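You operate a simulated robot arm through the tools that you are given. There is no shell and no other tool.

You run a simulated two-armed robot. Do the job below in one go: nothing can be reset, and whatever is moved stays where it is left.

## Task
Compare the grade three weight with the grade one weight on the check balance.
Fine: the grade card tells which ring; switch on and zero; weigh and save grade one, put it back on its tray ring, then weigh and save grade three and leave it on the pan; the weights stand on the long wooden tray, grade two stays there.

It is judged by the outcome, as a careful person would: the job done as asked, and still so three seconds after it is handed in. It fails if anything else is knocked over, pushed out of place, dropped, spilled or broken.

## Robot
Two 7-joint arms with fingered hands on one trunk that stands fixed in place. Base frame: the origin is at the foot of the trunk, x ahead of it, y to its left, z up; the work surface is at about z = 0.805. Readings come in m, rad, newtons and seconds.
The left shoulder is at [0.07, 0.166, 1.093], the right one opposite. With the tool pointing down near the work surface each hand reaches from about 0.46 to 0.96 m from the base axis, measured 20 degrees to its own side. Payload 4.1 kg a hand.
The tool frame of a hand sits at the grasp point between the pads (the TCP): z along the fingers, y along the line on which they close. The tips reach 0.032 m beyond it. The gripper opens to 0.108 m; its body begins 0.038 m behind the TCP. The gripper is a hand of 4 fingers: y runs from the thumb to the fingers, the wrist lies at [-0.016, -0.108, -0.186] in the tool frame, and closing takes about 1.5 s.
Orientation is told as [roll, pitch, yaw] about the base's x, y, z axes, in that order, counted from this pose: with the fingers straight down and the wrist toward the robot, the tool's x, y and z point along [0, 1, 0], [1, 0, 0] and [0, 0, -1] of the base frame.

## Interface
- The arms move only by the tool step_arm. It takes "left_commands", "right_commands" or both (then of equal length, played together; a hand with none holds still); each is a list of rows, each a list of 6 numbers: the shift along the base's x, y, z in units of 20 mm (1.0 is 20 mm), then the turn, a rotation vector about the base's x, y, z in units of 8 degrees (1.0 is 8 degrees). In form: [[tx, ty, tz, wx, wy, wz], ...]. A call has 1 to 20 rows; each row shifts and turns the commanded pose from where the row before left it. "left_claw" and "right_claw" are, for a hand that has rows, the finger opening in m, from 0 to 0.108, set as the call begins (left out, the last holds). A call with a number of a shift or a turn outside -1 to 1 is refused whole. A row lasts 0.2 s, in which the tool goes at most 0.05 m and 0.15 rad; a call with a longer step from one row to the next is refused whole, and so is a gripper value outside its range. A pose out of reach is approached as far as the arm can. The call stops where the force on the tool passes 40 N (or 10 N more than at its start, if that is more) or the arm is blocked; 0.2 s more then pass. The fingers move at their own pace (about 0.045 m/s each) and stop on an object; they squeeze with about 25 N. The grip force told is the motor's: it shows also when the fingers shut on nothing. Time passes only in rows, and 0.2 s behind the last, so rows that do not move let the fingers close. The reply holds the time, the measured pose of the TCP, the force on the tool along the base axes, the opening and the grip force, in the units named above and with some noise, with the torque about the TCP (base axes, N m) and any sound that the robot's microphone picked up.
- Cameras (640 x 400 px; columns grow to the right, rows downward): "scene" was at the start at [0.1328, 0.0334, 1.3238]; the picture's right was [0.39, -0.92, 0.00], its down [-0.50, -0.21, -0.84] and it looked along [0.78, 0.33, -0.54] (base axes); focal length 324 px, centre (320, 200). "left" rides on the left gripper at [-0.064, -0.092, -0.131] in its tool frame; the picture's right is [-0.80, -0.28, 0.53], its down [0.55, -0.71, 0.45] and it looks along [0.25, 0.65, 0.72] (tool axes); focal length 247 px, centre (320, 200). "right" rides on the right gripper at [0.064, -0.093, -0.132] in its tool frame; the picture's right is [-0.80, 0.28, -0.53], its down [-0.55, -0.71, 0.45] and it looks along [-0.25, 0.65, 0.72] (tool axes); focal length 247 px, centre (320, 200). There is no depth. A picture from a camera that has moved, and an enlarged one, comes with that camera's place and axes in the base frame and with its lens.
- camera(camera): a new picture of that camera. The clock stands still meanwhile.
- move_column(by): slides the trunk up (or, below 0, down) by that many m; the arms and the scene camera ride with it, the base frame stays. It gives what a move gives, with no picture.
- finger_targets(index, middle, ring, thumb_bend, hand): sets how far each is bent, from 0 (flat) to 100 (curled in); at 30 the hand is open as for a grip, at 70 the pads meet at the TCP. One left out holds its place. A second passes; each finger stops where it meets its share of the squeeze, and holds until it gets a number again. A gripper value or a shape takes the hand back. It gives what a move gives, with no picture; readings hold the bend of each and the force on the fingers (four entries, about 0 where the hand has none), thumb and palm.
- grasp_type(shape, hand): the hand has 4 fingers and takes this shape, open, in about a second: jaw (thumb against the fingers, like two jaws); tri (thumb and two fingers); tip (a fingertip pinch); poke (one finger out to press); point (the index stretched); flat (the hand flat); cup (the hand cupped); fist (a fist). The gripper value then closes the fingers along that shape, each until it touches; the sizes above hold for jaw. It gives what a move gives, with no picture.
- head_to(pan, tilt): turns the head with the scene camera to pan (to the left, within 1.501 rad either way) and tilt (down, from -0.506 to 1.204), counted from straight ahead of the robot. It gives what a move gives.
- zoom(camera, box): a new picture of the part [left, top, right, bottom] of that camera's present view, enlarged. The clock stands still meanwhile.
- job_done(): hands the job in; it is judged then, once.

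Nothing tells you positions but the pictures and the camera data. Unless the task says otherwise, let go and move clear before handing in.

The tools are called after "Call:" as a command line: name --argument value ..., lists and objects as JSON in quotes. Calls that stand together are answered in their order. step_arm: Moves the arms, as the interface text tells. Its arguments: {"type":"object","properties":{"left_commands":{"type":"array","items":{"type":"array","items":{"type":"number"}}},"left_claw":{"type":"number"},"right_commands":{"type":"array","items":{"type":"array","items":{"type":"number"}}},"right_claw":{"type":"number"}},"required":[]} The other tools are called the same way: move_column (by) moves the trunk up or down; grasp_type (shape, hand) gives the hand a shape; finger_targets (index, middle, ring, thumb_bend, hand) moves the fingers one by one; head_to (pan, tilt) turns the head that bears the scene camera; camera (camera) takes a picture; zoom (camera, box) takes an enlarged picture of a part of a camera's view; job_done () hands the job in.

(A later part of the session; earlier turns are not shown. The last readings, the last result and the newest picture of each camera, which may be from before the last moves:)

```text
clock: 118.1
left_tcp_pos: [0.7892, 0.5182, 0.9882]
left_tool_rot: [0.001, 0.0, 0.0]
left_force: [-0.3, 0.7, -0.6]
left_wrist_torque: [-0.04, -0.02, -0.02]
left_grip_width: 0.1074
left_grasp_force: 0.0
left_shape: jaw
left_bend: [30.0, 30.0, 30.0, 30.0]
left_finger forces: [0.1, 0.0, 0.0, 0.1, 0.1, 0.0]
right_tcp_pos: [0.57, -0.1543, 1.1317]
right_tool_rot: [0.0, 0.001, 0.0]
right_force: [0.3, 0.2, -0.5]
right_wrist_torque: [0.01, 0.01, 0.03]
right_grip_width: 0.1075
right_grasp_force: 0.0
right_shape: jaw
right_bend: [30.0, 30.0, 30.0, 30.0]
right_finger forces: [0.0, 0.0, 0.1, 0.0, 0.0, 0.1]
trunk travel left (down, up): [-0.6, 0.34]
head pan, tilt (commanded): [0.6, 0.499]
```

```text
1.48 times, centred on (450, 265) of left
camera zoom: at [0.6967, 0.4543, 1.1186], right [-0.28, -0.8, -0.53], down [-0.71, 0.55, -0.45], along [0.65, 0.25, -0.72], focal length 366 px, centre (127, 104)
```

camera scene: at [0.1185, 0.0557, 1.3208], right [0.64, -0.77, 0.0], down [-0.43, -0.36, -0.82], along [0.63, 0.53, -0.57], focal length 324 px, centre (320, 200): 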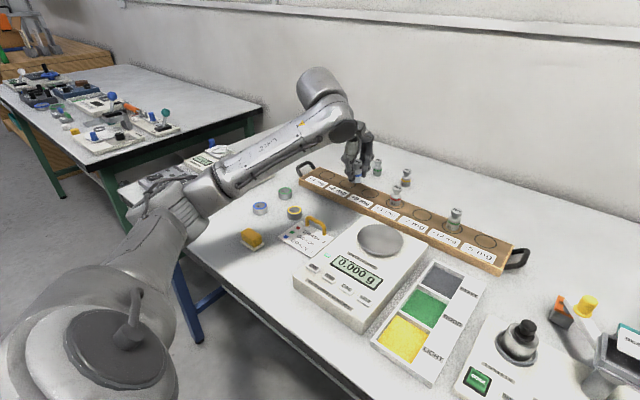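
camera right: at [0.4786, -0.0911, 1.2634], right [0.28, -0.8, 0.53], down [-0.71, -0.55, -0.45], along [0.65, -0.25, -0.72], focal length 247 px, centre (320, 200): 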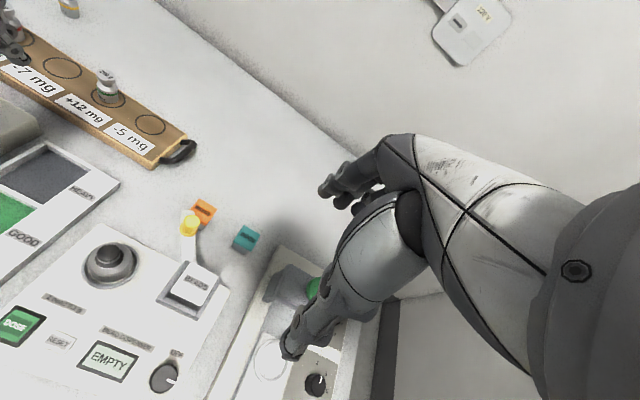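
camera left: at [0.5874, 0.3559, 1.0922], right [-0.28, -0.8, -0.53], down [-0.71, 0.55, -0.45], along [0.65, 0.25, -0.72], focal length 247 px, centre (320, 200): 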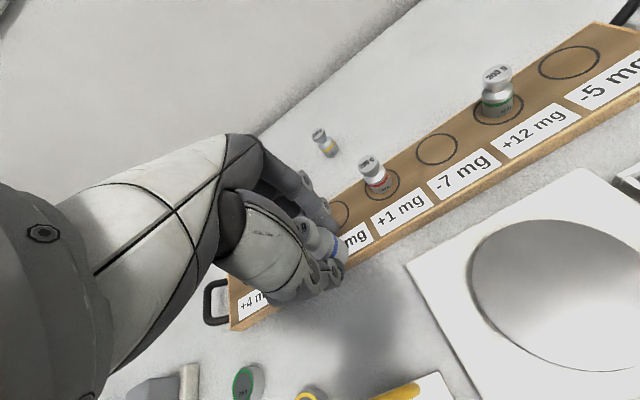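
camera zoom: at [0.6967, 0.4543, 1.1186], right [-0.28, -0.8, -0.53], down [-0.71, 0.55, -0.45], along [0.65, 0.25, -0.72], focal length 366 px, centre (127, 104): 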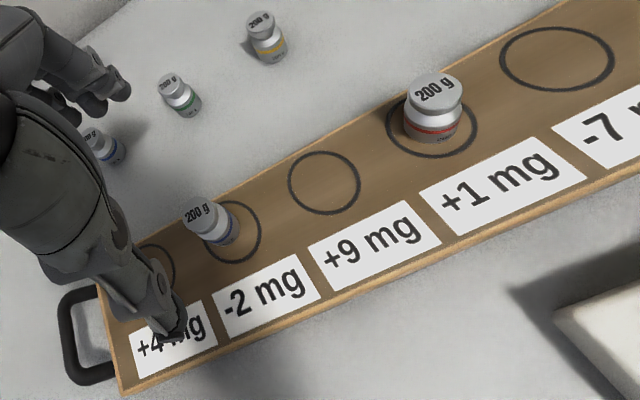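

The blue weight is well inside its ring and everything else is in place. The green grade-three weight is at about (0.791, 0.201), so I'll move over it at safe height.

Call:
step_arm --left_commands '[[0, -0.8, 0.1, 0, 0, 0], [0, -1, 0, 0, 0, 0], [0, -1, 0, 0, 0, 0], [0, -1, 0, 0, 0, 0], [0, -1, 0, 0, 0, 0], [0, -1, 0, 0, 0, 0], [0, -1, 0, 0, 0, 0], [0, -1, 0, 0, 0, 0], [0, -1, 0, 0, 0, 0], [0, -1, 0, 0, 0, 0], [0, -1, 0, 0, 0, 0], [0, -1, 0, 0, 0, 0], [0, -1, 0, 0, 0, 0], [0, -1, 0, 0, 0, 0], [0, -1, 0, 0, 0, 0], [0, -1, 0, 0, 0, 0]]'

Call:
head_to --pan 0.3 --tilt 0.5

Call:
camera --camera "scene"

Call:
camera --camera "left"

```text
clock: 121.5
left_tcp_pos: [0.7887, 0.2017, 0.9901]
left_tool_rot: [-0.001, 0.001, 0.0]
left_force: [-0.3, 0.4, 0.3]
left_wrist_torque: [0.02, -0.01, 0.0]
left_grip_width: 0.1074
left_grasp_force: 0.1
left_shape: jaw
left_bend: [30.0, 30.0, 30.0, 30.0]
left_finger forces: [0.1, 0.0, 0.0, 0.0, 0.0, 0.0]
right_tcp_pos: [0.5708, -0.1554, 1.1314]
right_tool_rot: [0.001, -0.002, 0.002]
right_force: [-0.9, 0.0, -0.5]
right_wrist_torque: [0.02, -0.01, 0.0]
right_grip_width: 0.1076
right_grasp_force: 0.0
right_shape: jaw
right_bend: [30.0, 30.0, 30.0, 30.0]
right_finger forces: [0.0, 0.0, 0.1, 0.1, 0.0, 0.1]
trunk travel left (down, up): [-0.6, 0.34]
head pan, tilt (commanded): [0.6, 0.499]
```

```text
clock: 122.3
left_tcp_pos: [0.7895, 0.2026, 0.9898]
left_tool_rot: [-0.002, 0.0, -0.001]
left_force: [-1.0, 0.2, 0.4]
left_wrist_torque: [0.01, 0.03, 0.0]
left_grip_width: 0.1078
left_grasp_force: 0.1
left_shape: jaw
left_bend: [30.0, 30.0, 30.0, 30.0]
left_finger forces: [0.0, 0.0, 0.0, 0.0, 0.0, 0.0]
right_tcp_pos: [0.571, -0.1548, 1.131]
right_tool_rot: [0.0, -0.001, 0.001]
right_force: [0.9, 0.3, -0.1]
right_wrist_torque: [-0.01, 0.04, 0.0]
right_grip_width: 0.1078
right_grasp_force: 0.1
right_shape: jaw
right_bend: [30.0, 30.0, 30.0, 30.0]
right_finger forces: [0.1, 0.0, 0.1, 0.0, 0.0, 0.0]
trunk travel left (down, up): [-0.6, 0.34]
head pan, tilt (commanded): [0.3, 0.499]
```

```text
taken
camera scene: at [0.1375, 0.0257, 1.3299], right [0.3, -0.95, 0.0], down [-0.46, -0.14, -0.88], along [0.84, 0.26, -0.48], focal length 324 px, centre (320, 200)
```

scene: 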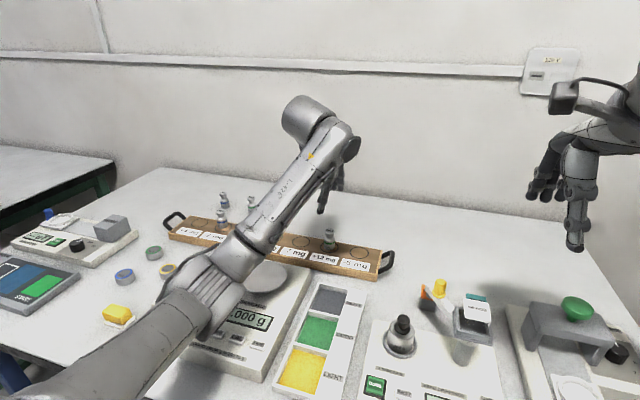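

```text
taken
camera left: at [0.6976, 0.1382, 1.1212], right [-0.28, -0.8, -0.53], down [-0.71, 0.55, -0.45], along [0.65, 0.25, -0.72], focal length 247 px, centre (320, 200)
```

left: 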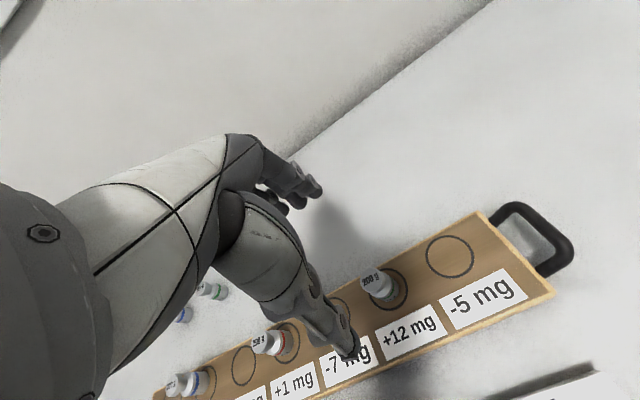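

The left elbow is low and right above the balance here. To keep it well clear I'll raise the trunk 0.15 m before descending onto the green weight, and then check again.

Call:
move_column --by 0.15

Call:
step_arm --left_commands '[[0, 0, -1, 0, 0, 0], [0, 0, -1, 0, 0, 0], [0, 0, -1, 0, 0, 0], [0, 0, -1, 0, 0, 0], [0, 0, -1, 0, 0, 0], [0, 0, -1, 0, 0, 0], [0, 0, -1, 0, 0, 0], [0, 0, -1, 0, 0, 0]]'

Call:
camera --camera "scene"

Call:
camera --camera "right"

```text
clock: 124.0
left_tcp_pos: [0.7895, 0.2014, 1.1399]
left_tool_rot: [-0.003, 0.001, 0.001]
left_force: [-0.1, 0.2, 0.2]
left_wrist_torque: [0.0, 0.01, -0.01]
left_grip_width: 0.1079
left_grasp_force: 0.1
left_shape: jaw
left_bend: [30.0, 30.0, 30.0, 30.0]
left_finger forces: [0.0, 0.0, 0.1, 0.0, 0.0, 0.0]
right_tcp_pos: [0.5719, -0.1539, 1.2826]
right_tool_rot: [0.0, -0.001, 0.001]
right_force: [-0.4, 0.1, -0.1]
right_wrist_torque: [0.0, 0.0, -0.03]
right_grip_width: 0.1077
right_grasp_force: 0.1
right_shape: jaw
right_bend: [30.0, 30.0, 30.0, 30.0]
right_finger forces: [0.1, 0.1, 0.1, 0.0, 0.0, 0.1]
trunk travel left (down, up): [-0.75, 0.19]
head pan, tilt (commanded): [0.3, 0.499]
```

```text
clock: 125.8
left_tcp_pos: [0.7897, 0.2013, 0.9799]
left_tool_rot: [0.0, -0.001, 0.001]
left_force: [-1.0, -0.5, -0.9]
left_wrist_torque: [-0.02, 0.01, 0.01]
left_grip_width: 0.1076
left_grasp_force: 0.0
left_shape: jaw
left_bend: [30.0, 30.0, 30.0, 30.0]
left_finger forces: [0.1, 0.0, 0.0, 0.0, 0.0, 0.0]
right_tcp_pos: [0.5707, -0.1543, 1.283]
right_tool_rot: [-0.001, 0.0, 0.0]
right_force: [0.6, -0.2, -0.4]
right_wrist_torque: [0.03, -0.02, -0.04]
right_grip_width: 0.1074
right_grasp_force: 0.0
right_shape: jaw
right_bend: [30.0, 30.0, 30.0, 30.0]
right_finger forces: [0.0, 0.0, 0.0, 0.1, 0.0, 0.0]
trunk travel left (down, up): [-0.75, 0.19]
head pan, tilt (commanded): [0.3, 0.499]
```

```text
taken
camera scene: at [0.1378, 0.0256, 1.4799], right [0.3, -0.96, 0.0], down [-0.46, -0.14, -0.88], along [0.84, 0.26, -0.48], focal length 324 px, centre (320, 200)
```

scene: 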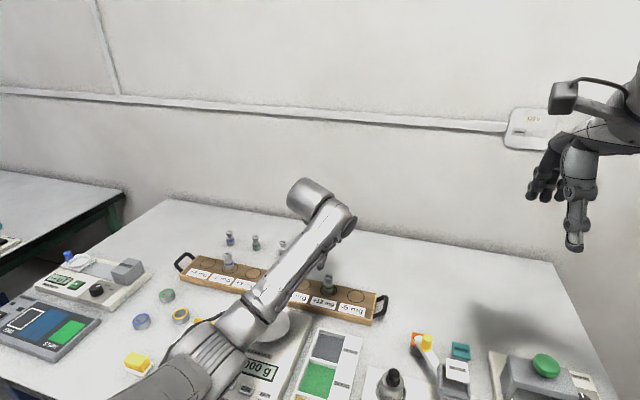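

```text
taken
camera right: at [0.4789, -0.091, 1.4134], right [0.28, -0.8, 0.53], down [-0.71, -0.55, -0.45], along [0.65, -0.25, -0.72], focal length 247 px, centre (320, 200)
```

right: 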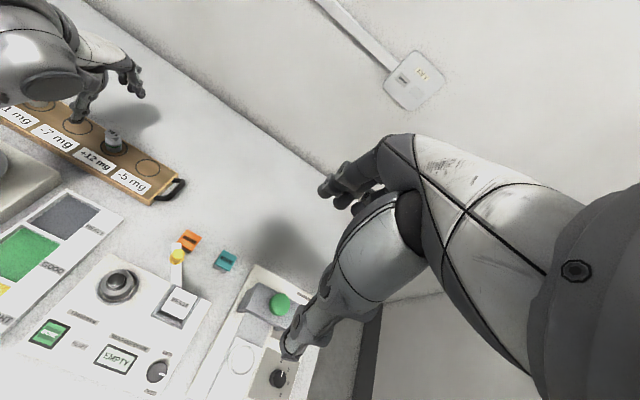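

The elbow is now at z≈1.05, clear of the balance. I'll check alignment with the green weight.

Call:
zoom --camera "left" --box '[260, 180, 500, 380]'

Call:
zoom --camera "scene" --box '[270, 220, 400, 330]'

Call:
zoom --camera "right" --box '[0, 20, 200, 220]'

```text
2.00 times, centred on (380, 280) of left
camera zoom: at [0.698, 0.1379, 1.1108], right [-0.28, -0.8, -0.53], down [-0.71, 0.55, -0.45], along [0.65, 0.25, -0.72], focal length 494 px, centre (200, 40)
```

zoom: 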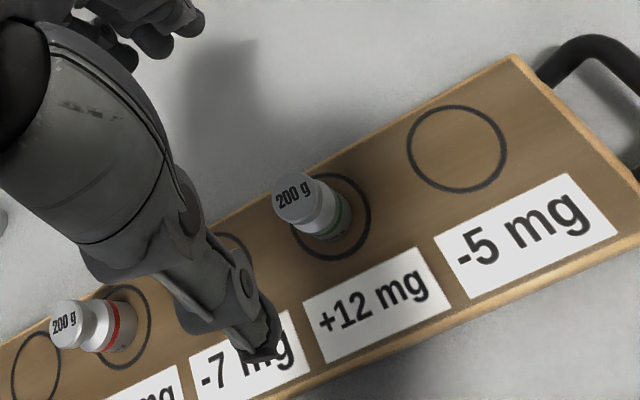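

```text
3.64 times, centred on (335, 275) of scene
camera zoom: at [0.1378, 0.0256, 1.4799], right [0.3, -0.96, 0.0], down [-0.46, -0.14, -0.88], along [0.84, 0.26, -0.48], focal length 1176 px, centre (266, -73)
```

zoom: 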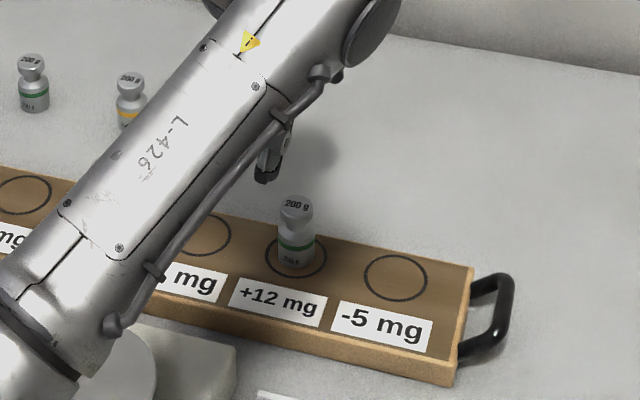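

```text
2.00 times, centred on (100, 120) of right
camera zoom: at [0.4789, -0.091, 1.4134], right [0.28, -0.8, 0.53], down [-0.71, -0.55, -0.45], along [0.65, -0.25, -0.72], focal length 494 px, centre (760, 360)
```

zoom: 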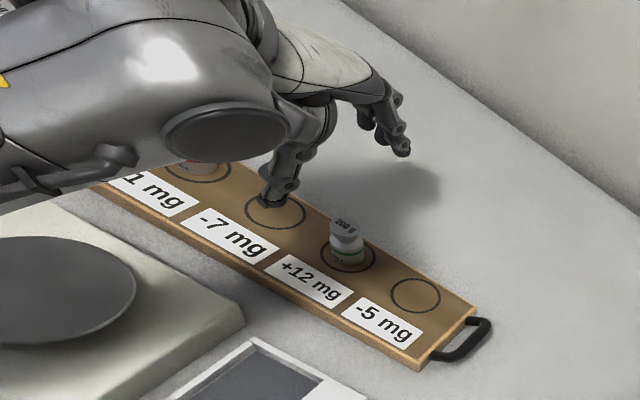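

The green weight is at about (0.791, 0.204). I'll shift slightly and come down around it.

Call:
step_arm --left_commands '[[0.05, 0.18, -0.8, 0, 0, 0], [0, 0, -1, 0, 0, 0], [0, 0, -1, 0, 0, 0], [0, 0, -1, 0, 0, 0]]'

Call:
zoom --camera "left" --box '[220, 130, 460, 400]'

Call:
zoom --camera "right" --box '[0, 20, 200, 220]'

Call:
camera --camera "scene"

```text
clock: 126.8
left_tcp_pos: [0.7908, 0.2054, 0.9039]
left_tool_rot: [-0.001, 0.0, -0.001]
left_force: [-0.5, -0.5, -0.1]
left_wrist_torque: [0.0, 0.01, 0.0]
left_grip_width: 0.1077
left_grasp_force: 0.1
left_shape: jaw
left_bend: [30.0, 30.0, 30.0, 30.0]
left_finger forces: [0.0, 0.1, 0.0, 0.0, 0.0, 0.0]
right_tcp_pos: [0.5702, -0.1551, 1.2814]
right_tool_rot: [-0.002, -0.001, -0.001]
right_force: [0.1, -0.5, -0.4]
right_wrist_torque: [0.04, -0.02, 0.01]
right_grip_width: 0.1077
right_grasp_force: 0.0
right_shape: jaw
right_bend: [30.0, 30.0, 30.0, 30.0]
right_finger forces: [0.0, 0.0, 0.0, 0.1, 0.0, 0.0]
trunk travel left (down, up): [-0.75, 0.19]
head pan, tilt (commanded): [0.3, 0.499]
```

```text
1.48 times, centred on (340, 265) of left
camera zoom: at [0.6989, 0.1416, 1.0343], right [-0.28, -0.8, -0.53], down [-0.71, 0.55, -0.45], along [0.65, 0.25, -0.72], focal length 366 px, centre (290, 104)
```

zoom: 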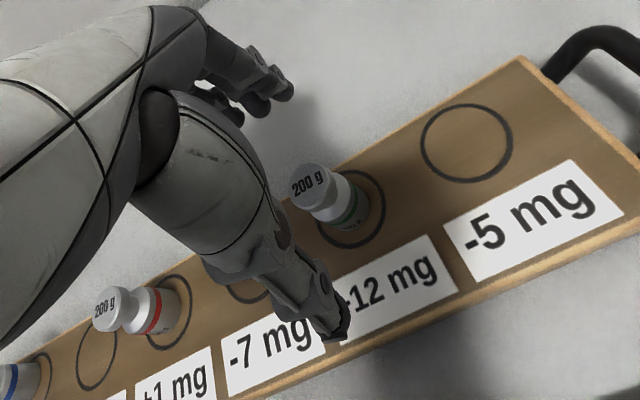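

```text
2.00 times, centred on (100, 120) of right
camera zoom: at [0.479, -0.0909, 1.4133], right [0.28, -0.8, 0.53], down [-0.71, -0.55, -0.45], along [0.65, -0.25, -0.72], focal length 494 px, centre (760, 360)
```

zoom: 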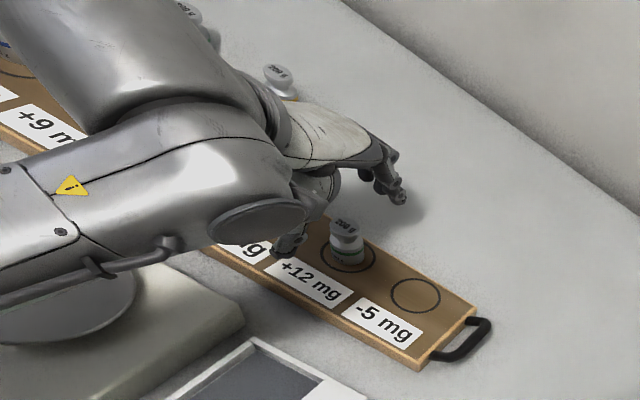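

```text
taken
camera scene: at [0.1378, 0.0257, 1.4799], right [0.3, -0.96, 0.0], down [-0.46, -0.14, -0.88], along [0.84, 0.26, -0.48], focal length 324 px, centre (320, 200)
```

scene: 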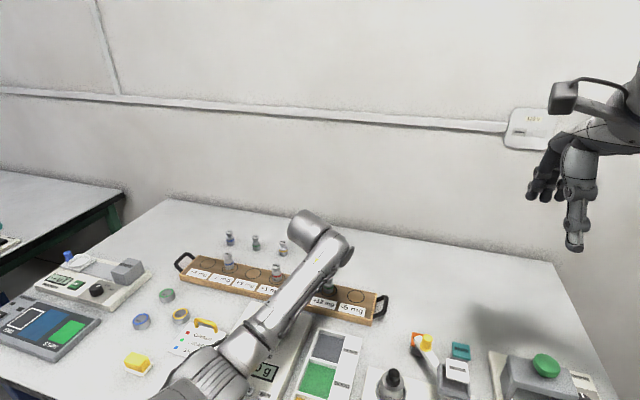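

The alignment matches the blue grasp; I'll nudge 2 mm, descend to grasp height and close partway.

Call:
step_arm --left_commands '[[0, -0.1, -0.8, 0, 0, 0], [0, 0, -0.7, 0, 0, 0], [0, 0, -0.5, 0, 0, 0]]'

Call:
step_arm --left_commands '[[0, 0, 0, 0, 0, 0], [0, 0, 0, 0, 0, 0], [0, 0, 0, 0, 0, 0], [0, 0, 0, 0, 0, 0], [0, 0, 0, 0, 0, 0]]' --left_claw 0.045

Call:
zoom --camera "left" --box '[220, 130, 460, 400]'

Call:
zoom --camera "right" --box '[50, 60, 200, 210]'

```text
clock: 127.7
left_tcp_pos: [0.79, 0.2035, 0.8647]
left_tool_rot: [-0.002, 0.0, 0.0]
left_force: [0.7, -0.1, 0.2]
left_wrist_torque: [-0.01, -0.01, -0.01]
left_grip_width: 0.1075
left_grasp_force: 0.0
left_shape: jaw
left_bend: [30.0, 30.0, 30.0, 30.0]
left_finger forces: [0.1, 0.0, 0.0, 0.0, 0.0, 0.1]
right_tcp_pos: [0.5709, -0.1554, 1.2834]
right_tool_rot: [0.001, -0.002, 0.0]
right_force: [0.1, 0.0, -0.3]
right_wrist_torque: [0.03, -0.02, -0.01]
right_grip_width: 0.1078
right_grasp_force: 0.2
right_shape: jaw
right_bend: [30.0, 30.0, 30.0, 30.0]
right_finger forces: [0.1, 0.0, 0.0, 0.0, 0.0, 0.0]
trunk travel left (down, up): [-0.75, 0.19]
head pan, tilt (commanded): [0.3, 0.499]
```

```text
clock: 128.8
left_tcp_pos: [0.7903, 0.2021, 0.8644]
left_tool_rot: [-0.002, 0.0, 0.001]
left_force: [-0.2, 0.0, 0.2]
left_wrist_torque: [-0.02, -0.02, -0.02]
left_grip_width: 0.0454
left_grasp_force: 0.0
left_shape: jaw
left_bend: [74.0, 48.0, 46.0, 73.0]
left_finger forces: [0.0, 0.1, 0.0, 0.0, 0.1, 0.1]
right_tcp_pos: [0.5712, -0.1541, 1.2834]
right_tool_rot: [0.001, -0.001, -0.001]
right_force: [-1.0, 0.3, 0.5]
right_wrist_torque: [0.01, 0.04, -0.01]
right_grip_width: 0.1077
right_grasp_force: 0.0
right_shape: jaw
right_bend: [30.0, 30.0, 30.0, 30.0]
right_finger forces: [0.1, 0.0, 0.0, 0.1, 0.1, 0.0]
trunk travel left (down, up): [-0.75, 0.19]
head pan, tilt (commanded): [0.3, 0.499]
```

```text
1.48 times, centred on (340, 265) of left
camera zoom: at [0.6984, 0.1395, 0.9952], right [-0.28, -0.8, -0.53], down [-0.71, 0.55, -0.45], along [0.65, 0.25, -0.72], focal length 366 px, centre (290, 104)
```

zoom: 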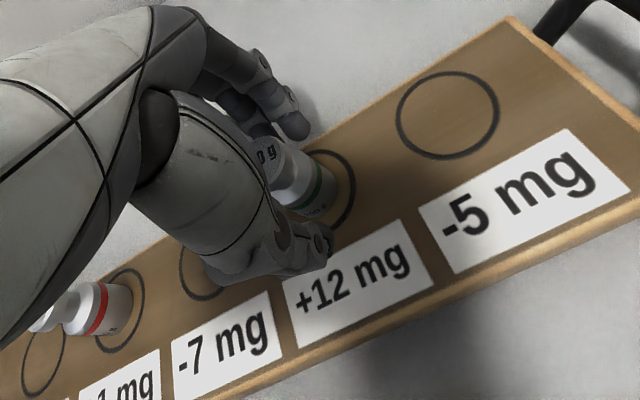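

```text
2.67 times, centred on (125, 135) of right
camera zoom: at [0.4787, -0.0911, 1.4134], right [0.28, -0.8, 0.53], down [-0.71, -0.55, -0.45], along [0.65, -0.25, -0.72], focal length 659 px, centre (840, 373)
```

zoom: 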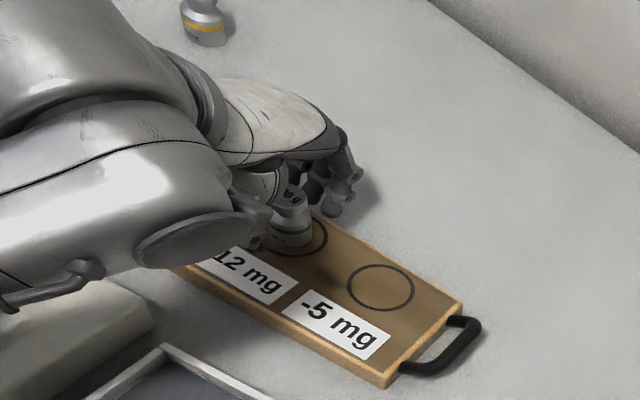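

This matches the blue weight's partial closure. I'll close fully.

Call:
step_arm --left_commands '[[0, 0, -0.05, 0, 0, 0], [0, 0, 0, 0, 0, 0], [0, 0, 0, 0, 0, 0], [0, 0, 0, 0, 0, 0], [0, 0, 0, 0, 0, 0], [0, 0, 0, 0, 0, 0]]' --left_claw 0.0

Call:
zoom --camera "left" --box '[220, 130, 460, 400]'

```text
clock: 130.2
left_tcp_pos: [0.7904, 0.203, 0.8635]
left_tool_rot: [-0.002, 0.001, 0.0]
left_force: [-0.6, -0.3, -0.4]
left_wrist_torque: [-0.05, 0.01, 0.04]
left_grip_width: 0.0209
left_grasp_force: 25.1
left_shape: jaw
left_bend: [73.0, 61.0, 67.0, 75.0]
left_finger forces: [12.7, 7.0, 0.1, 0.0, 21.2, 0.1]
right_tcp_pos: [0.571, -0.1537, 1.2832]
right_tool_rot: [0.002, -0.001, 0.001]
right_force: [0.9, 0.3, -0.5]
right_wrist_torque: [0.02, 0.01, 0.0]
right_grip_width: 0.1076
right_grasp_force: 0.1
right_shape: jaw
right_bend: [30.0, 30.0, 30.0, 30.0]
right_finger forces: [0.1, 0.0, 0.0, 0.0, 0.0, 0.0]
trunk travel left (down, up): [-0.75, 0.19]
head pan, tilt (commanded): [0.3, 0.499]
```

```text
1.48 times, centred on (340, 265) of left
camera zoom: at [0.6983, 0.1394, 0.994], right [-0.28, -0.8, -0.53], down [-0.71, 0.55, -0.45], along [0.65, 0.25, -0.72], focal length 366 px, centre (290, 104)
```

zoom: 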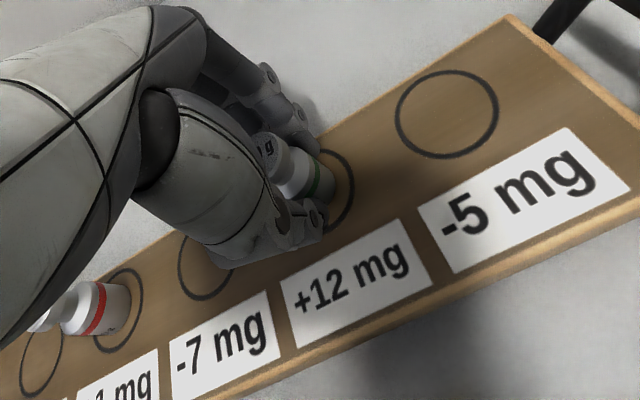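

It's gripped with the same forces as before. I'll lift slowly, then carry it over the pan.

Call:
step_arm --left_commands '[[0, 0, 0.15, 0, 0, 0], [0, 0, 0.3, 0, 0, 0], [0, 0, 0.5, 0, 0, 0], [0, 0, 0.8, 0, 0, 0], [0, 0, 1, 0, 0, 0], [0, 0, 1, 0, 0, 0], [0, 0, 1, 0, 0, 0], [0, 0, 1, 0, 0, 0]]'

Call:
camera --camera "left"

Call:
step_arm --left_commands '[[-0.6, 0.3, 0.2, 0, 0, 0], [-0.8, 0.43, 0, 0, 0, 0], [-0.8, 0.43, 0, 0, 0, 0], [-0.8, 0.43, 0, 0, 0, 0], [-0.8, 0.43, 0, 0, 0, 0], [-0.8, 0.43, 0, 0, 0, 0], [-0.8, 0.43, 0, 0, 0, 0], [-0.8, 0.43, 0, 0, 0, 0], [-0.8, 0.43, 0, 0, 0, 0], [-0.8, 0.43, 0, 0, 0, 0], [-0.8, 0.43, 0, 0, 0, 0], [-0.6, 0.3, 0, 0, 0, 0]]'

Call:
head_to --pan 0.5 --tilt 0.75

Call:
camera --camera "scene"

Call:
zoom --camera "left" --box '[260, 180, 460, 350]'

```text
clock: 132.1
left_tcp_pos: [0.7902, 0.204, 0.9789]
left_tool_rot: [-0.001, 0.0, 0.0]
left_force: [-0.5, -0.1, -1.4]
left_wrist_torque: [0.01, 0.02, 0.0]
left_grip_width: 0.0211
left_grasp_force: 24.9
left_shape: jaw
left_bend: [73.0, 61.0, 67.0, 75.0]
left_finger forces: [13.1, 7.3, 0.0, 0.0, 20.9, 0.0]
right_tcp_pos: [0.5711, -0.1532, 1.2828]
right_tool_rot: [-0.001, 0.001, 0.0]
right_force: [-0.2, 0.2, -0.8]
right_wrist_torque: [-0.01, -0.04, -0.01]
right_grip_width: 0.1073
right_grasp_force: 0.0
right_shape: jaw
right_bend: [30.0, 30.0, 30.0, 30.0]
right_finger forces: [0.0, 0.1, 0.0, 0.0, 0.0, 0.0]
trunk travel left (down, up): [-0.75, 0.19]
head pan, tilt (commanded): [0.3, 0.499]
```

```text
taken
camera left: at [0.6982, 0.1395, 1.1095], right [-0.28, -0.8, -0.53], down [-0.71, 0.55, -0.45], along [0.65, 0.25, -0.72], focal length 247 px, centre (320, 200)
```

left: 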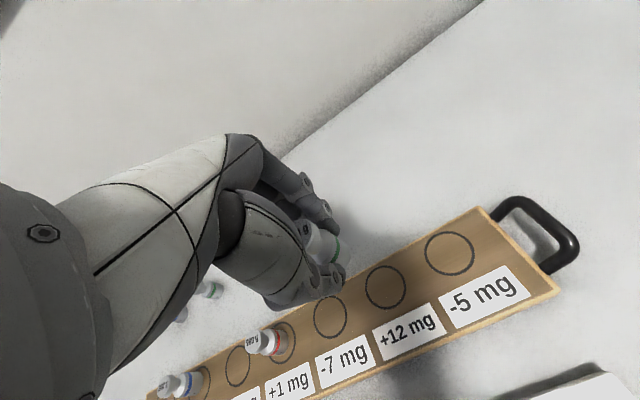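

```text
clock: 134.7
left_tcp_pos: [0.6053, 0.3016, 0.9818]
left_tool_rot: [-0.002, 0.0, 0.001]
left_force: [-0.3, 0.0, -2.6]
left_wrist_torque: [-0.01, -0.02, -0.01]
left_grip_width: 0.0209
left_grasp_force: 24.5
left_shape: jaw
left_bend: [73.0, 61.0, 67.0, 75.0]
left_finger forces: [13.4, 7.8, 0.2, 0.1, 20.8, 0.1]
right_tcp_pos: [0.5709, -0.1535, 1.283]
right_tool_rot: [0.0, -0.001, 0.001]
right_force: [-0.9, -0.2, -0.3]
right_wrist_torque: [0.01, 0.01, 0.01]
right_grip_width: 0.1077
right_grasp_force: 0.1
right_shape: jaw
right_bend: [30.0, 30.0, 30.0, 30.0]
right_finger forces: [0.0, 0.1, 0.1, 0.1, 0.0, 0.0]
trunk travel left (down, up): [-0.75, 0.19]
head pan, tilt (commanded): [0.3, 0.499]
```

```text
clock: 135.4
left_tcp_pos: [0.6066, 0.3019, 0.9821]
left_tool_rot: [-0.002, 0.002, -0.002]
left_force: [-0.4, -0.2, -2.8]
left_wrist_torque: [0.03, 0.02, -0.02]
left_grip_width: 0.0208
left_grasp_force: 24.7
left_shape: jaw
left_bend: [73.0, 61.0, 67.0, 75.0]
left_finger forces: [13.5, 7.7, 0.0, 0.0, 20.8, 0.1]
right_tcp_pos: [0.5718, -0.1548, 1.2838]
right_tool_rot: [0.001, 0.001, -0.002]
right_force: [0.6, -0.1, -0.4]
right_wrist_torque: [0.0, 0.02, -0.03]
right_grip_width: 0.1076
right_grasp_force: 0.0
right_shape: jaw
right_bend: [30.0, 30.0, 30.0, 30.0]
right_finger forces: [0.0, 0.1, 0.0, 0.1, 0.0, 0.0]
trunk travel left (down, up): [-0.75, 0.19]
head pan, tilt (commanded): [0.499, 0.75]
```

```text
taken
camera scene: at [0.1237, 0.0383, 1.458], right [0.48, -0.88, 0.0], down [-0.6, -0.33, -0.73], along [0.64, 0.35, -0.68], focal length 324 px, centre (320, 200)
```

scene: 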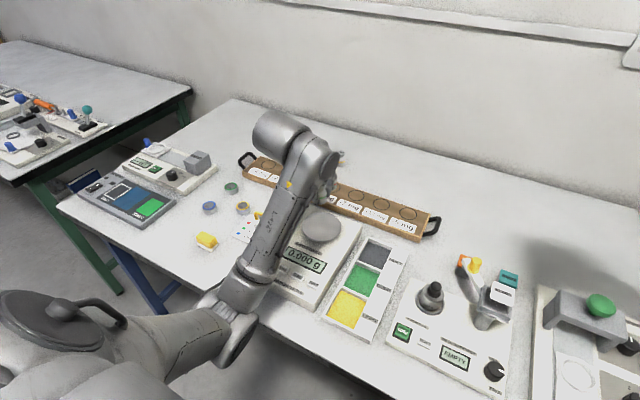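

```text
2.35 times, centred on (360, 265) of left
camera zoom: at [0.5152, 0.2376, 1.1132], right [-0.28, -0.8, -0.53], down [-0.71, 0.55, -0.45], along [0.65, 0.25, -0.72], focal length 581 px, centre (226, 47)
```

zoom: 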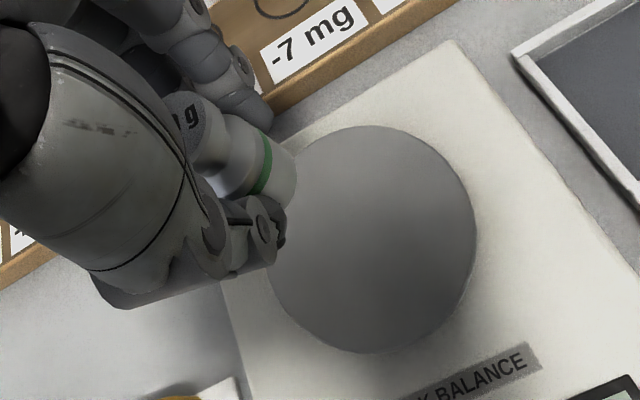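

The green weight is centred above the pan, but the elbow is again low by the table's front edge. I'll raise the trunk another 0.1 m before lowering, and check midway.

Call:
move_column --by 0.1

Call:
step_arm --left_commands '[[0, 0, -1, 0, 0, 0], [0, 0, -1, 0, 0, 0], [0, 0, -1, 0, 0, 0], [0, 0, -1, 0, 0, 0], [0, 0, -1, 0, 0, 0], [0, 0, -1, 0, 0, 0]]'

Call:
camera --camera "scene"

Call:
camera --camera "right"

```text
clock: 136.8
left_tcp_pos: [0.6078, 0.3024, 1.0823]
left_tool_rot: [-0.003, 0.0, 0.0]
left_force: [0.9, -0.1, -1.6]
left_wrist_torque: [0.0, -0.01, -0.01]
left_grip_width: 0.0208
left_grasp_force: 25.1
left_shape: jaw
left_bend: [73.0, 61.0, 67.0, 75.0]
left_finger forces: [13.4, 7.8, 0.0, 0.0, 20.8, 0.1]
right_tcp_pos: [0.5711, -0.1539, 1.3818]
right_tool_rot: [-0.001, 0.0, 0.001]
right_force: [0.1, 0.2, 0.0]
right_wrist_torque: [0.04, 0.01, 0.03]
right_grip_width: 0.1078
right_grasp_force: 0.0
right_shape: jaw
right_bend: [30.0, 30.0, 30.0, 30.0]
right_finger forces: [0.0, 0.0, 0.0, 0.0, 0.0, 0.1]
trunk travel left (down, up): [-0.85, 0.09]
head pan, tilt (commanded): [0.499, 0.75]
```

```text
clock: 138.2
left_tcp_pos: [0.6066, 0.3007, 0.9622]
left_tool_rot: [-0.003, 0.0, 0.0]
left_force: [0.4, 0.2, -2.3]
left_wrist_torque: [0.03, 0.02, 0.03]
left_grip_width: 0.0208
left_grasp_force: 24.5
left_shape: jaw
left_bend: [73.0, 61.0, 67.0, 75.0]
left_finger forces: [13.5, 7.9, 0.0, 0.0, 20.8, 0.1]
right_tcp_pos: [0.5713, -0.1541, 1.3826]
right_tool_rot: [-0.001, 0.0, 0.002]
right_force: [-0.3, -0.8, 0.6]
right_wrist_torque: [0.01, 0.02, 0.0]
right_grip_width: 0.1076
right_grasp_force: 0.0
right_shape: jaw
right_bend: [30.0, 30.0, 30.0, 30.0]
right_finger forces: [0.1, 0.1, 0.1, 0.0, 0.0, 0.1]
trunk travel left (down, up): [-0.85, 0.09]
head pan, tilt (commanded): [0.499, 0.75]
```

```text
taken
camera scene: at [0.1237, 0.0386, 1.558], right [0.48, -0.88, 0.0], down [-0.6, -0.33, -0.73], along [0.64, 0.35, -0.68], focal length 324 px, centre (320, 200)
```

scene: 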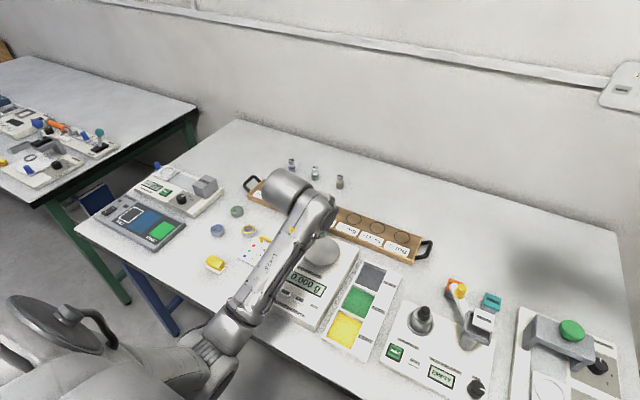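

```text
taken
camera right: at [0.479, -0.0908, 1.5133], right [0.28, -0.8, 0.53], down [-0.71, -0.55, -0.45], along [0.65, -0.25, -0.72], focal length 247 px, centre (320, 200)
```

right: 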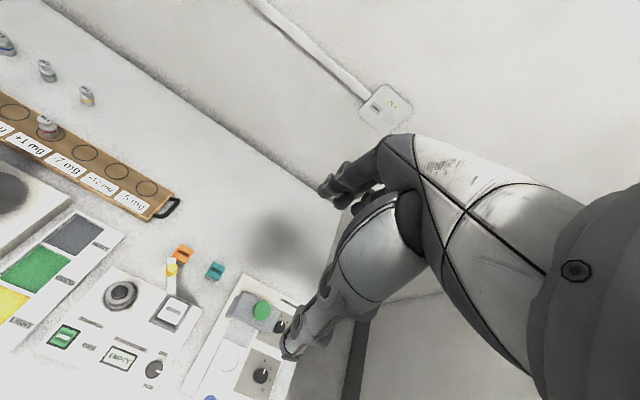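

The elbow is clear and the display shows 0.000 g. I'll lower to just above the pan.

Call:
step_arm --left_commands '[[0, 0, -1, 0, 0, 0], [0, 0, -1, 0, 0, 0], [0, 0, -0.8, 0, 0, 0], [0, 0, -0.2, 0, 0, 0], [0, 0, 0, 0, 0, 0]]'

Call:
zoom --camera "left" --box '[220, 130, 460, 350]'

Call:
zoom --camera "scene" --box '[240, 180, 370, 320]'

```text
clock: 139.3
left_tcp_pos: [0.6072, 0.3018, 0.9024]
left_tool_rot: [-0.002, 0.0, 0.0]
left_force: [-0.7, -0.4, -1.8]
left_wrist_torque: [0.0, -0.02, 0.02]
left_grip_width: 0.0209
left_grasp_force: 25.6
left_shape: jaw
left_bend: [73.0, 61.0, 67.0, 75.0]
left_finger forces: [13.5, 7.9, 0.1, 0.0, 20.8, 0.0]
right_tcp_pos: [0.5719, -0.1533, 1.3817]
right_tool_rot: [0.0, 0.0, -0.001]
right_force: [-0.3, -0.2, 0.3]
right_wrist_torque: [0.03, 0.02, -0.03]
right_grip_width: 0.1076
right_grasp_force: 0.0
right_shape: jaw
right_bend: [30.0, 30.0, 30.0, 30.0]
right_finger forces: [0.0, 0.0, 0.0, 0.0, 0.0, 0.1]
trunk travel left (down, up): [-0.85, 0.09]
head pan, tilt (commanded): [0.499, 0.75]
```

```text
1.82 times, centred on (340, 240) of left
camera zoom: at [0.5151, 0.2374, 1.0334], right [-0.28, -0.8, -0.53], down [-0.71, 0.55, -0.45], along [0.65, 0.25, -0.72], focal length 449 px, centre (284, 127)
```

zoom: 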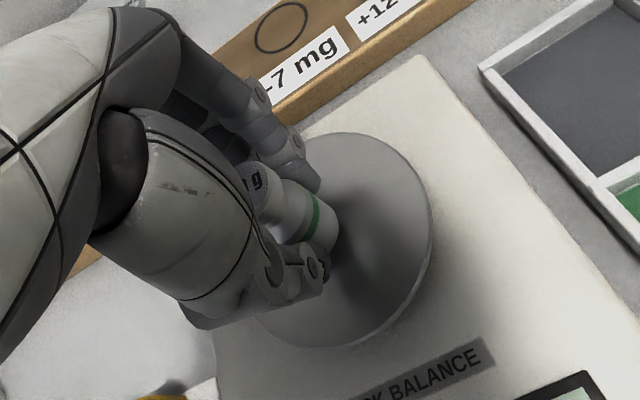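

```text
2.86 times, centred on (305, 250) of scene
camera zoom: at [0.1236, 0.0384, 1.5579], right [0.48, -0.88, 0.0], down [-0.6, -0.33, -0.73], along [0.64, 0.35, -0.68], focal length 924 px, centre (363, 57)
```

zoom: 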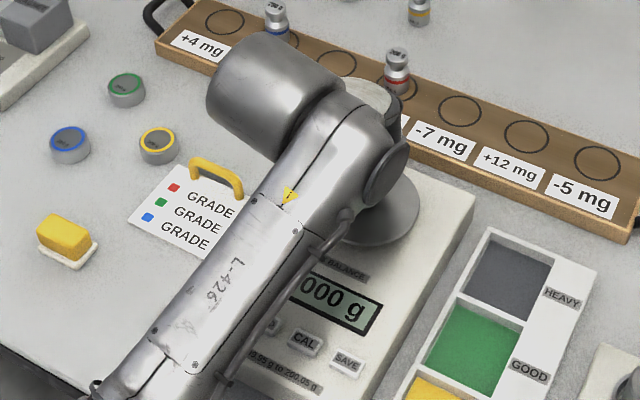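

Call:
step_arm --left_commands '[[0, 0, -0.1, 0, 0, 0], [0, 0, -0.1, 0, 0, 0], [0, 0, -0.05, 0, 0, 0], [0, 0, -0.05, 0, 0, 0], [0, 0, 0, 0, 0, 0]]'

Call:
zoom --camera "scene" --box '[240, 180, 370, 320]'

```text
clock: 140.6
left_tcp_pos: [0.6074, 0.3022, 0.8963]
left_tool_rot: [-0.002, 0.0, 0.001]
left_force: [-0.1, 0.3, -2.4]
left_wrist_torque: [-0.02, -0.01, 0.0]
left_grip_width: 0.0208
left_grasp_force: 24.8
left_shape: jaw
left_bend: [73.0, 61.0, 67.0, 75.0]
left_finger forces: [13.5, 7.9, 0.1, 0.0, 20.8, 0.1]
right_tcp_pos: [0.5704, -0.1547, 1.3819]
right_tool_rot: [-0.002, 0.0, 0.0]
right_force: [-0.3, 0.4, -0.1]
right_wrist_torque: [0.0, -0.01, 0.03]
right_grip_width: 0.1076
right_grasp_force: 0.0
right_shape: jaw
right_bend: [30.0, 30.0, 30.0, 30.0]
right_finger forces: [0.0, 0.0, 0.0, 0.0, 0.0, 0.1]
trunk travel left (down, up): [-0.85, 0.09]
head pan, tilt (commanded): [0.499, 0.75]
```

```text
2.86 times, centred on (305, 250) of scene
camera zoom: at [0.1236, 0.0384, 1.558], right [0.48, -0.88, 0.0], down [-0.6, -0.33, -0.73], along [0.64, 0.35, -0.68], focal length 924 px, centre (363, 57)
```

zoom: 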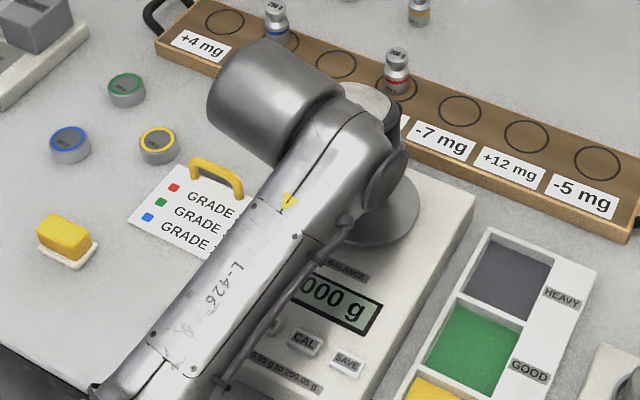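

Not in contact yet, still full weight on the hand. Lower another millimetre or so at a time.

Call:
step_arm --left_commands '[[0, 0, -0.04, 0, 0, 0], [0, 0, -0.04, 0, 0, 0], [0, 0, 0, 0, 0, 0]]'

Call:
zoom --camera "scene" --box '[240, 180, 370, 320]'

```text
clock: 141.3
left_tcp_pos: [0.6075, 0.3014, 0.8949]
left_tool_rot: [-0.002, 0.001, -0.002]
left_force: [0.1, 0.3, 0.8]
left_wrist_torque: [0.03, -0.05, 0.02]
left_grip_width: 0.0207
left_grasp_force: 25.0
left_shape: jaw
left_bend: [73.0, 61.0, 67.0, 75.0]
left_finger forces: [13.5, 8.3, 0.1, 0.0, 21.1, 0.0]
right_tcp_pos: [0.5701, -0.1546, 1.3823]
right_tool_rot: [0.0, 0.0, 0.001]
right_force: [-0.2, 0.9, -0.9]
right_wrist_torque: [-0.02, -0.01, 0.0]
right_grip_width: 0.1075
right_grasp_force: 0.1
right_shape: jaw
right_bend: [30.0, 30.0, 30.0, 30.0]
right_finger forces: [0.0, 0.0, 0.0, 0.0, 0.0, 0.1]
trunk travel left (down, up): [-0.85, 0.09]
head pan, tilt (commanded): [0.499, 0.75]
```

```text
2.86 times, centred on (305, 250) of scene
camera zoom: at [0.1231, 0.0383, 1.5581], right [0.48, -0.88, 0.0], down [-0.6, -0.33, -0.73], along [0.64, 0.35, -0.68], focal length 924 px, centre (363, 57)
```

zoom: 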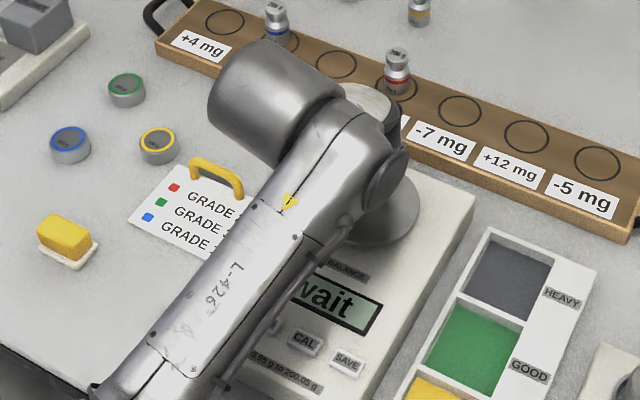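

Gentle contact; the display says "wait". Now open the hand.

Call:
step_arm --left_commands '[[0, 0, 0, 0, 0, 0], [0, 0, 0, 0, 0, 0], [0, 0, 0, 0, 0, 0], [0, 0, 0, 0, 0, 0], [0, 0, 0, 0, 0, 0], [0, 0, 0, 0, 0, 0], [0, 0, 0, 0, 0, 0]]' --left_claw 0.108

Call:
zoom --camera "left" --box '[220, 130, 460, 350]'

Call:
zoom --camera "scene" --box '[240, 180, 370, 320]'

```text
clock: 142.9
left_tcp_pos: [0.6066, 0.3014, 0.8937]
left_tool_rot: [-0.002, 0.0, 0.0]
left_force: [-0.2, 0.3, 0.8]
left_wrist_torque: [0.01, 0.0, -0.03]
left_grip_width: 0.1077
left_grasp_force: 0.0
left_shape: jaw
left_bend: [30.0, 30.0, 30.0, 30.0]
left_finger forces: [0.0, 0.2, 0.0, 0.1, 0.1, 0.1]
right_tcp_pos: [0.5721, -0.1547, 1.3816]
right_tool_rot: [0.0, 0.001, 0.0]
right_force: [0.2, -0.8, -0.6]
right_wrist_torque: [0.03, -0.03, 0.02]
right_grip_width: 0.1073
right_grasp_force: 0.1
right_shape: jaw
right_bend: [30.0, 30.0, 30.0, 30.0]
right_finger forces: [0.0, 0.1, 0.1, 0.1, 0.1, 0.0]
trunk travel left (down, up): [-0.85, 0.09]
head pan, tilt (commanded): [0.499, 0.75]
```

```text
1.82 times, centred on (340, 240) of left
camera zoom: at [0.5151, 0.2375, 1.0259], right [-0.28, -0.8, -0.53], down [-0.71, 0.55, -0.45], along [0.65, 0.25, -0.72], focal length 449 px, centre (284, 127)
```

zoom: 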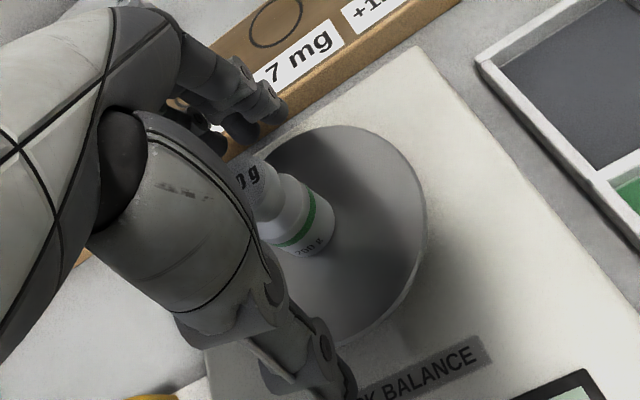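

```text
2.86 times, centred on (305, 250) of scene
camera zoom: at [0.1234, 0.0383, 1.558], right [0.48, -0.88, 0.0], down [-0.6, -0.33, -0.73], along [0.64, 0.35, -0.68], focal length 924 px, centre (363, 57)
```

zoom: 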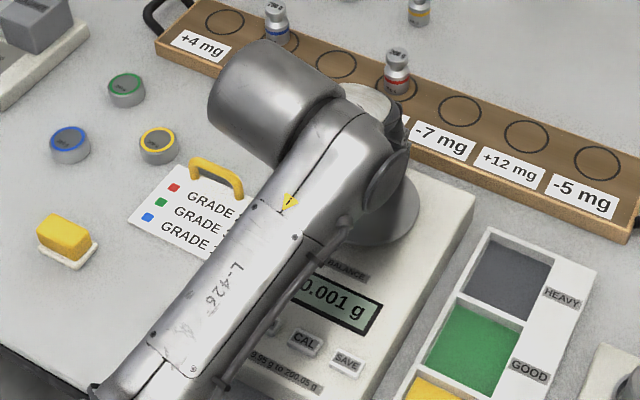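

The weight stands on the pan; the part of the display I can see reads "…0.001 g". I'll lift clear and read the whole display.

Call:
step_arm --left_commands '[[0, 0, 0.4, 0, 0, 0], [0, 0, 0.8, 0, 0, 0], [0, 0, 1, 0, 0, 0], [0, 0, 1, 0, 0, 0], [0, 0, 1, 0, 0, 0], [0, 0, 1, 0, 0, 0], [0, 0, 1, 0, 0, 0], [0, 0, 1, 0, 0, 0]]'

Call:
zoom --camera "scene" --box '[240, 180, 370, 320]'

Call:
camera --camera "left"

```text
clock: 144.8
left_tcp_pos: [0.6082, 0.3023, 1.0385]
left_tool_rot: [-0.002, 0.0, -0.001]
left_force: [-1.2, 0.4, 0.9]
left_wrist_torque: [-0.04, 0.0, 0.04]
left_grip_width: 0.1079
left_grasp_force: 0.1
left_shape: jaw
left_bend: [30.0, 30.0, 30.0, 30.0]
left_finger forces: [0.1, 0.0, 0.0, 0.0, 0.0, 0.1]
right_tcp_pos: [0.5714, -0.1548, 1.3817]
right_tool_rot: [0.001, 0.0, 0.0]
right_force: [0.5, 0.1, -0.2]
right_wrist_torque: [0.0, -0.03, 0.0]
right_grip_width: 0.1075
right_grasp_force: 0.1
right_shape: jaw
right_bend: [30.0, 30.0, 30.0, 30.0]
right_finger forces: [0.1, 0.1, 0.0, 0.1, 0.0, 0.0]
trunk travel left (down, up): [-0.85, 0.09]
head pan, tilt (commanded): [0.499, 0.75]
```

```text
2.86 times, centred on (305, 250) of scene
camera zoom: at [0.1234, 0.0382, 1.5579], right [0.48, -0.88, 0.0], down [-0.6, -0.33, -0.73], along [0.64, 0.35, -0.68], focal length 924 px, centre (363, 57)
```

zoom: 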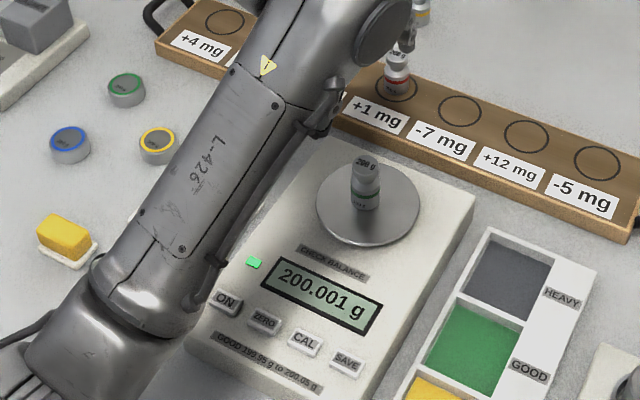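

```text
taken
camera left: at [0.515, 0.238, 1.1696], right [-0.28, -0.8, -0.53], down [-0.71, 0.55, -0.45], along [0.65, 0.25, -0.72], focal length 247 px, centre (320, 200)
```

left: 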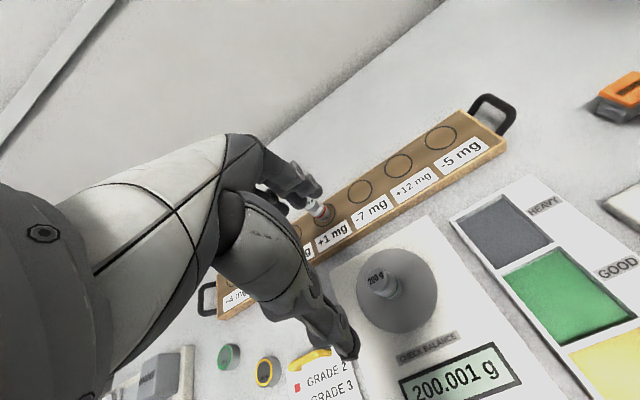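

It reads a stable 200.001 g with the green weight on the pan. I'll raise the hand, bring the trunk back to +0.10 m (as for the earlier SAVE press), and turn the hand for pressing.

Call:
step_arm --left_commands '[[0, 0, 1, 0, 0, 0], [0, 0, 1, 0, 0, 0], [0, 0, 1, 0, 0, 0], [0, 0, 1, 0, 0, 0], [0, 0, 1, 0, 0, 0], [0, 0, 1, 0, 0, 0], [0, 0, 1, 0, 0, 0], [0, 0, 1, 0, 0, 0], [0, 0, 1, 0, 0, 0], [0, 0, 0.9, 0, 0, 0]]'

Call:
move_column --by -0.15

Call:
step_arm --left_commands '[[-0.5, 0.7, 0, 0, 0, -0.9375], [-0.5, 0.7, 0, 0, 0, -0.9375], [-0.5, 0.7, 0, 0, 0, -0.9375], [-0.5, 0.7, 0, 0, 0, -0.9375], [-0.5, 0.7, 0, 0, 0, -0.9375], [-0.5, 0.7, 0, 0, 0, -0.9375], [-0.5, 0.7, 0, 0, 0, -0.9375], [-0.5, 0.7, 0, 0, 0, -0.9375], [-0.5, 0.7, 0, 0, 0, -0.9375], [-0.5, 0.7, 0, 0, 0, -0.9375], [-0.5, 0.7, 0, 0, 0, -0.9375], [-0.5, 0.7, 0, 0, 0, -0.9375]]'

Call:
camera --camera "scene"

```text
clock: 146.9
left_tcp_pos: [0.6062, 0.3025, 1.2377]
left_tool_rot: [-0.001, -0.001, 0.001]
left_force: [-0.3, -0.1, -0.5]
left_wrist_torque: [0.02, 0.0, 0.01]
left_grip_width: 0.1076
left_grasp_force: 0.0
left_shape: jaw
left_bend: [30.0, 30.0, 30.0, 30.0]
left_finger forces: [0.1, 0.0, 0.1, 0.0, 0.0, 0.0]
right_tcp_pos: [0.5711, -0.1545, 1.3808]
right_tool_rot: [0.0, 0.0, -0.001]
right_force: [-0.8, 0.9, 0.8]
right_wrist_torque: [0.01, 0.0, 0.01]
right_grip_width: 0.1075
right_grasp_force: 0.0
right_shape: jaw
right_bend: [30.0, 30.0, 30.0, 30.0]
right_finger forces: [0.0, 0.0, 0.0, 0.0, 0.1, 0.0]
trunk travel left (down, up): [-0.85, 0.09]
head pan, tilt (commanded): [0.499, 0.75]
```

```text
clock: 148.7
left_tcp_pos: [0.6063, 0.302, 1.0876]
left_tool_rot: [0.0, 0.001, 0.0]
left_force: [-1.0, -0.5, -0.3]
left_wrist_torque: [-0.01, 0.04, -0.02]
left_grip_width: 0.1078
left_grasp_force: 0.0
left_shape: jaw
left_bend: [30.0, 30.0, 30.0, 30.0]
left_finger forces: [0.1, 0.0, 0.1, 0.0, 0.1, 0.1]
right_tcp_pos: [0.5701, -0.1537, 1.2327]
right_tool_rot: [-0.001, -0.001, 0.0]
right_force: [0.9, 0.3, -0.2]
right_wrist_torque: [0.0, -0.03, 0.03]
right_grip_width: 0.1074
right_grasp_force: 0.1
right_shape: jaw
right_bend: [30.0, 30.0, 30.0, 30.0]
right_finger forces: [0.1, 0.1, 0.0, 0.0, 0.1, 0.1]
trunk travel left (down, up): [-0.7, 0.24]
head pan, tilt (commanded): [0.499, 0.75]
```

```text
clock: 151.3
left_tcp_pos: [0.4865, 0.4716, 1.0866]
left_tool_rot: [0.0, 0.0, -1.573]
left_force: [0.3, -0.1, 0.2]
left_wrist_torque: [0.0, 0.05, 0.02]
left_grip_width: 0.1074
left_grasp_force: 0.0
left_shape: jaw
left_bend: [30.0, 30.0, 30.0, 30.0]
left_finger forces: [0.1, 0.1, 0.1, 0.0, 0.0, 0.0]
right_tcp_pos: [0.5702, -0.1539, 1.2318]
right_tool_rot: [0.001, -0.001, 0.0]
right_force: [-0.7, -0.6, 0.9]
right_wrist_torque: [0.01, -0.02, 0.04]
right_grip_width: 0.1074
right_grasp_force: 0.0
right_shape: jaw
right_bend: [30.0, 30.0, 30.0, 30.0]
right_finger forces: [0.0, 0.0, 0.1, 0.0, 0.0, 0.1]
trunk travel left (down, up): [-0.7, 0.24]
head pan, tilt (commanded): [0.499, 0.75]
```

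```text
taken
camera scene: at [0.1233, 0.0387, 1.408], right [0.48, -0.88, 0.0], down [-0.6, -0.33, -0.73], along [0.64, 0.35, -0.68], focal length 324 px, centre (320, 200)
```

scene: 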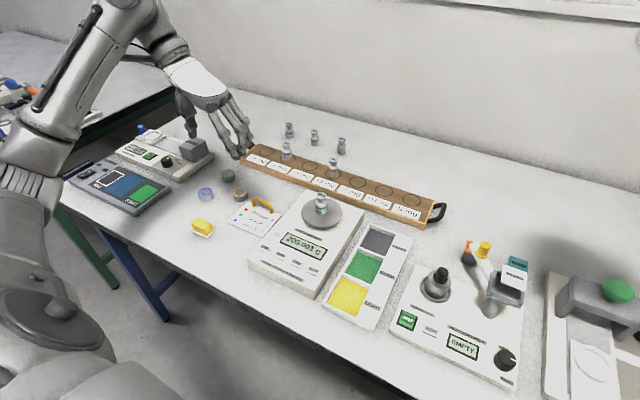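

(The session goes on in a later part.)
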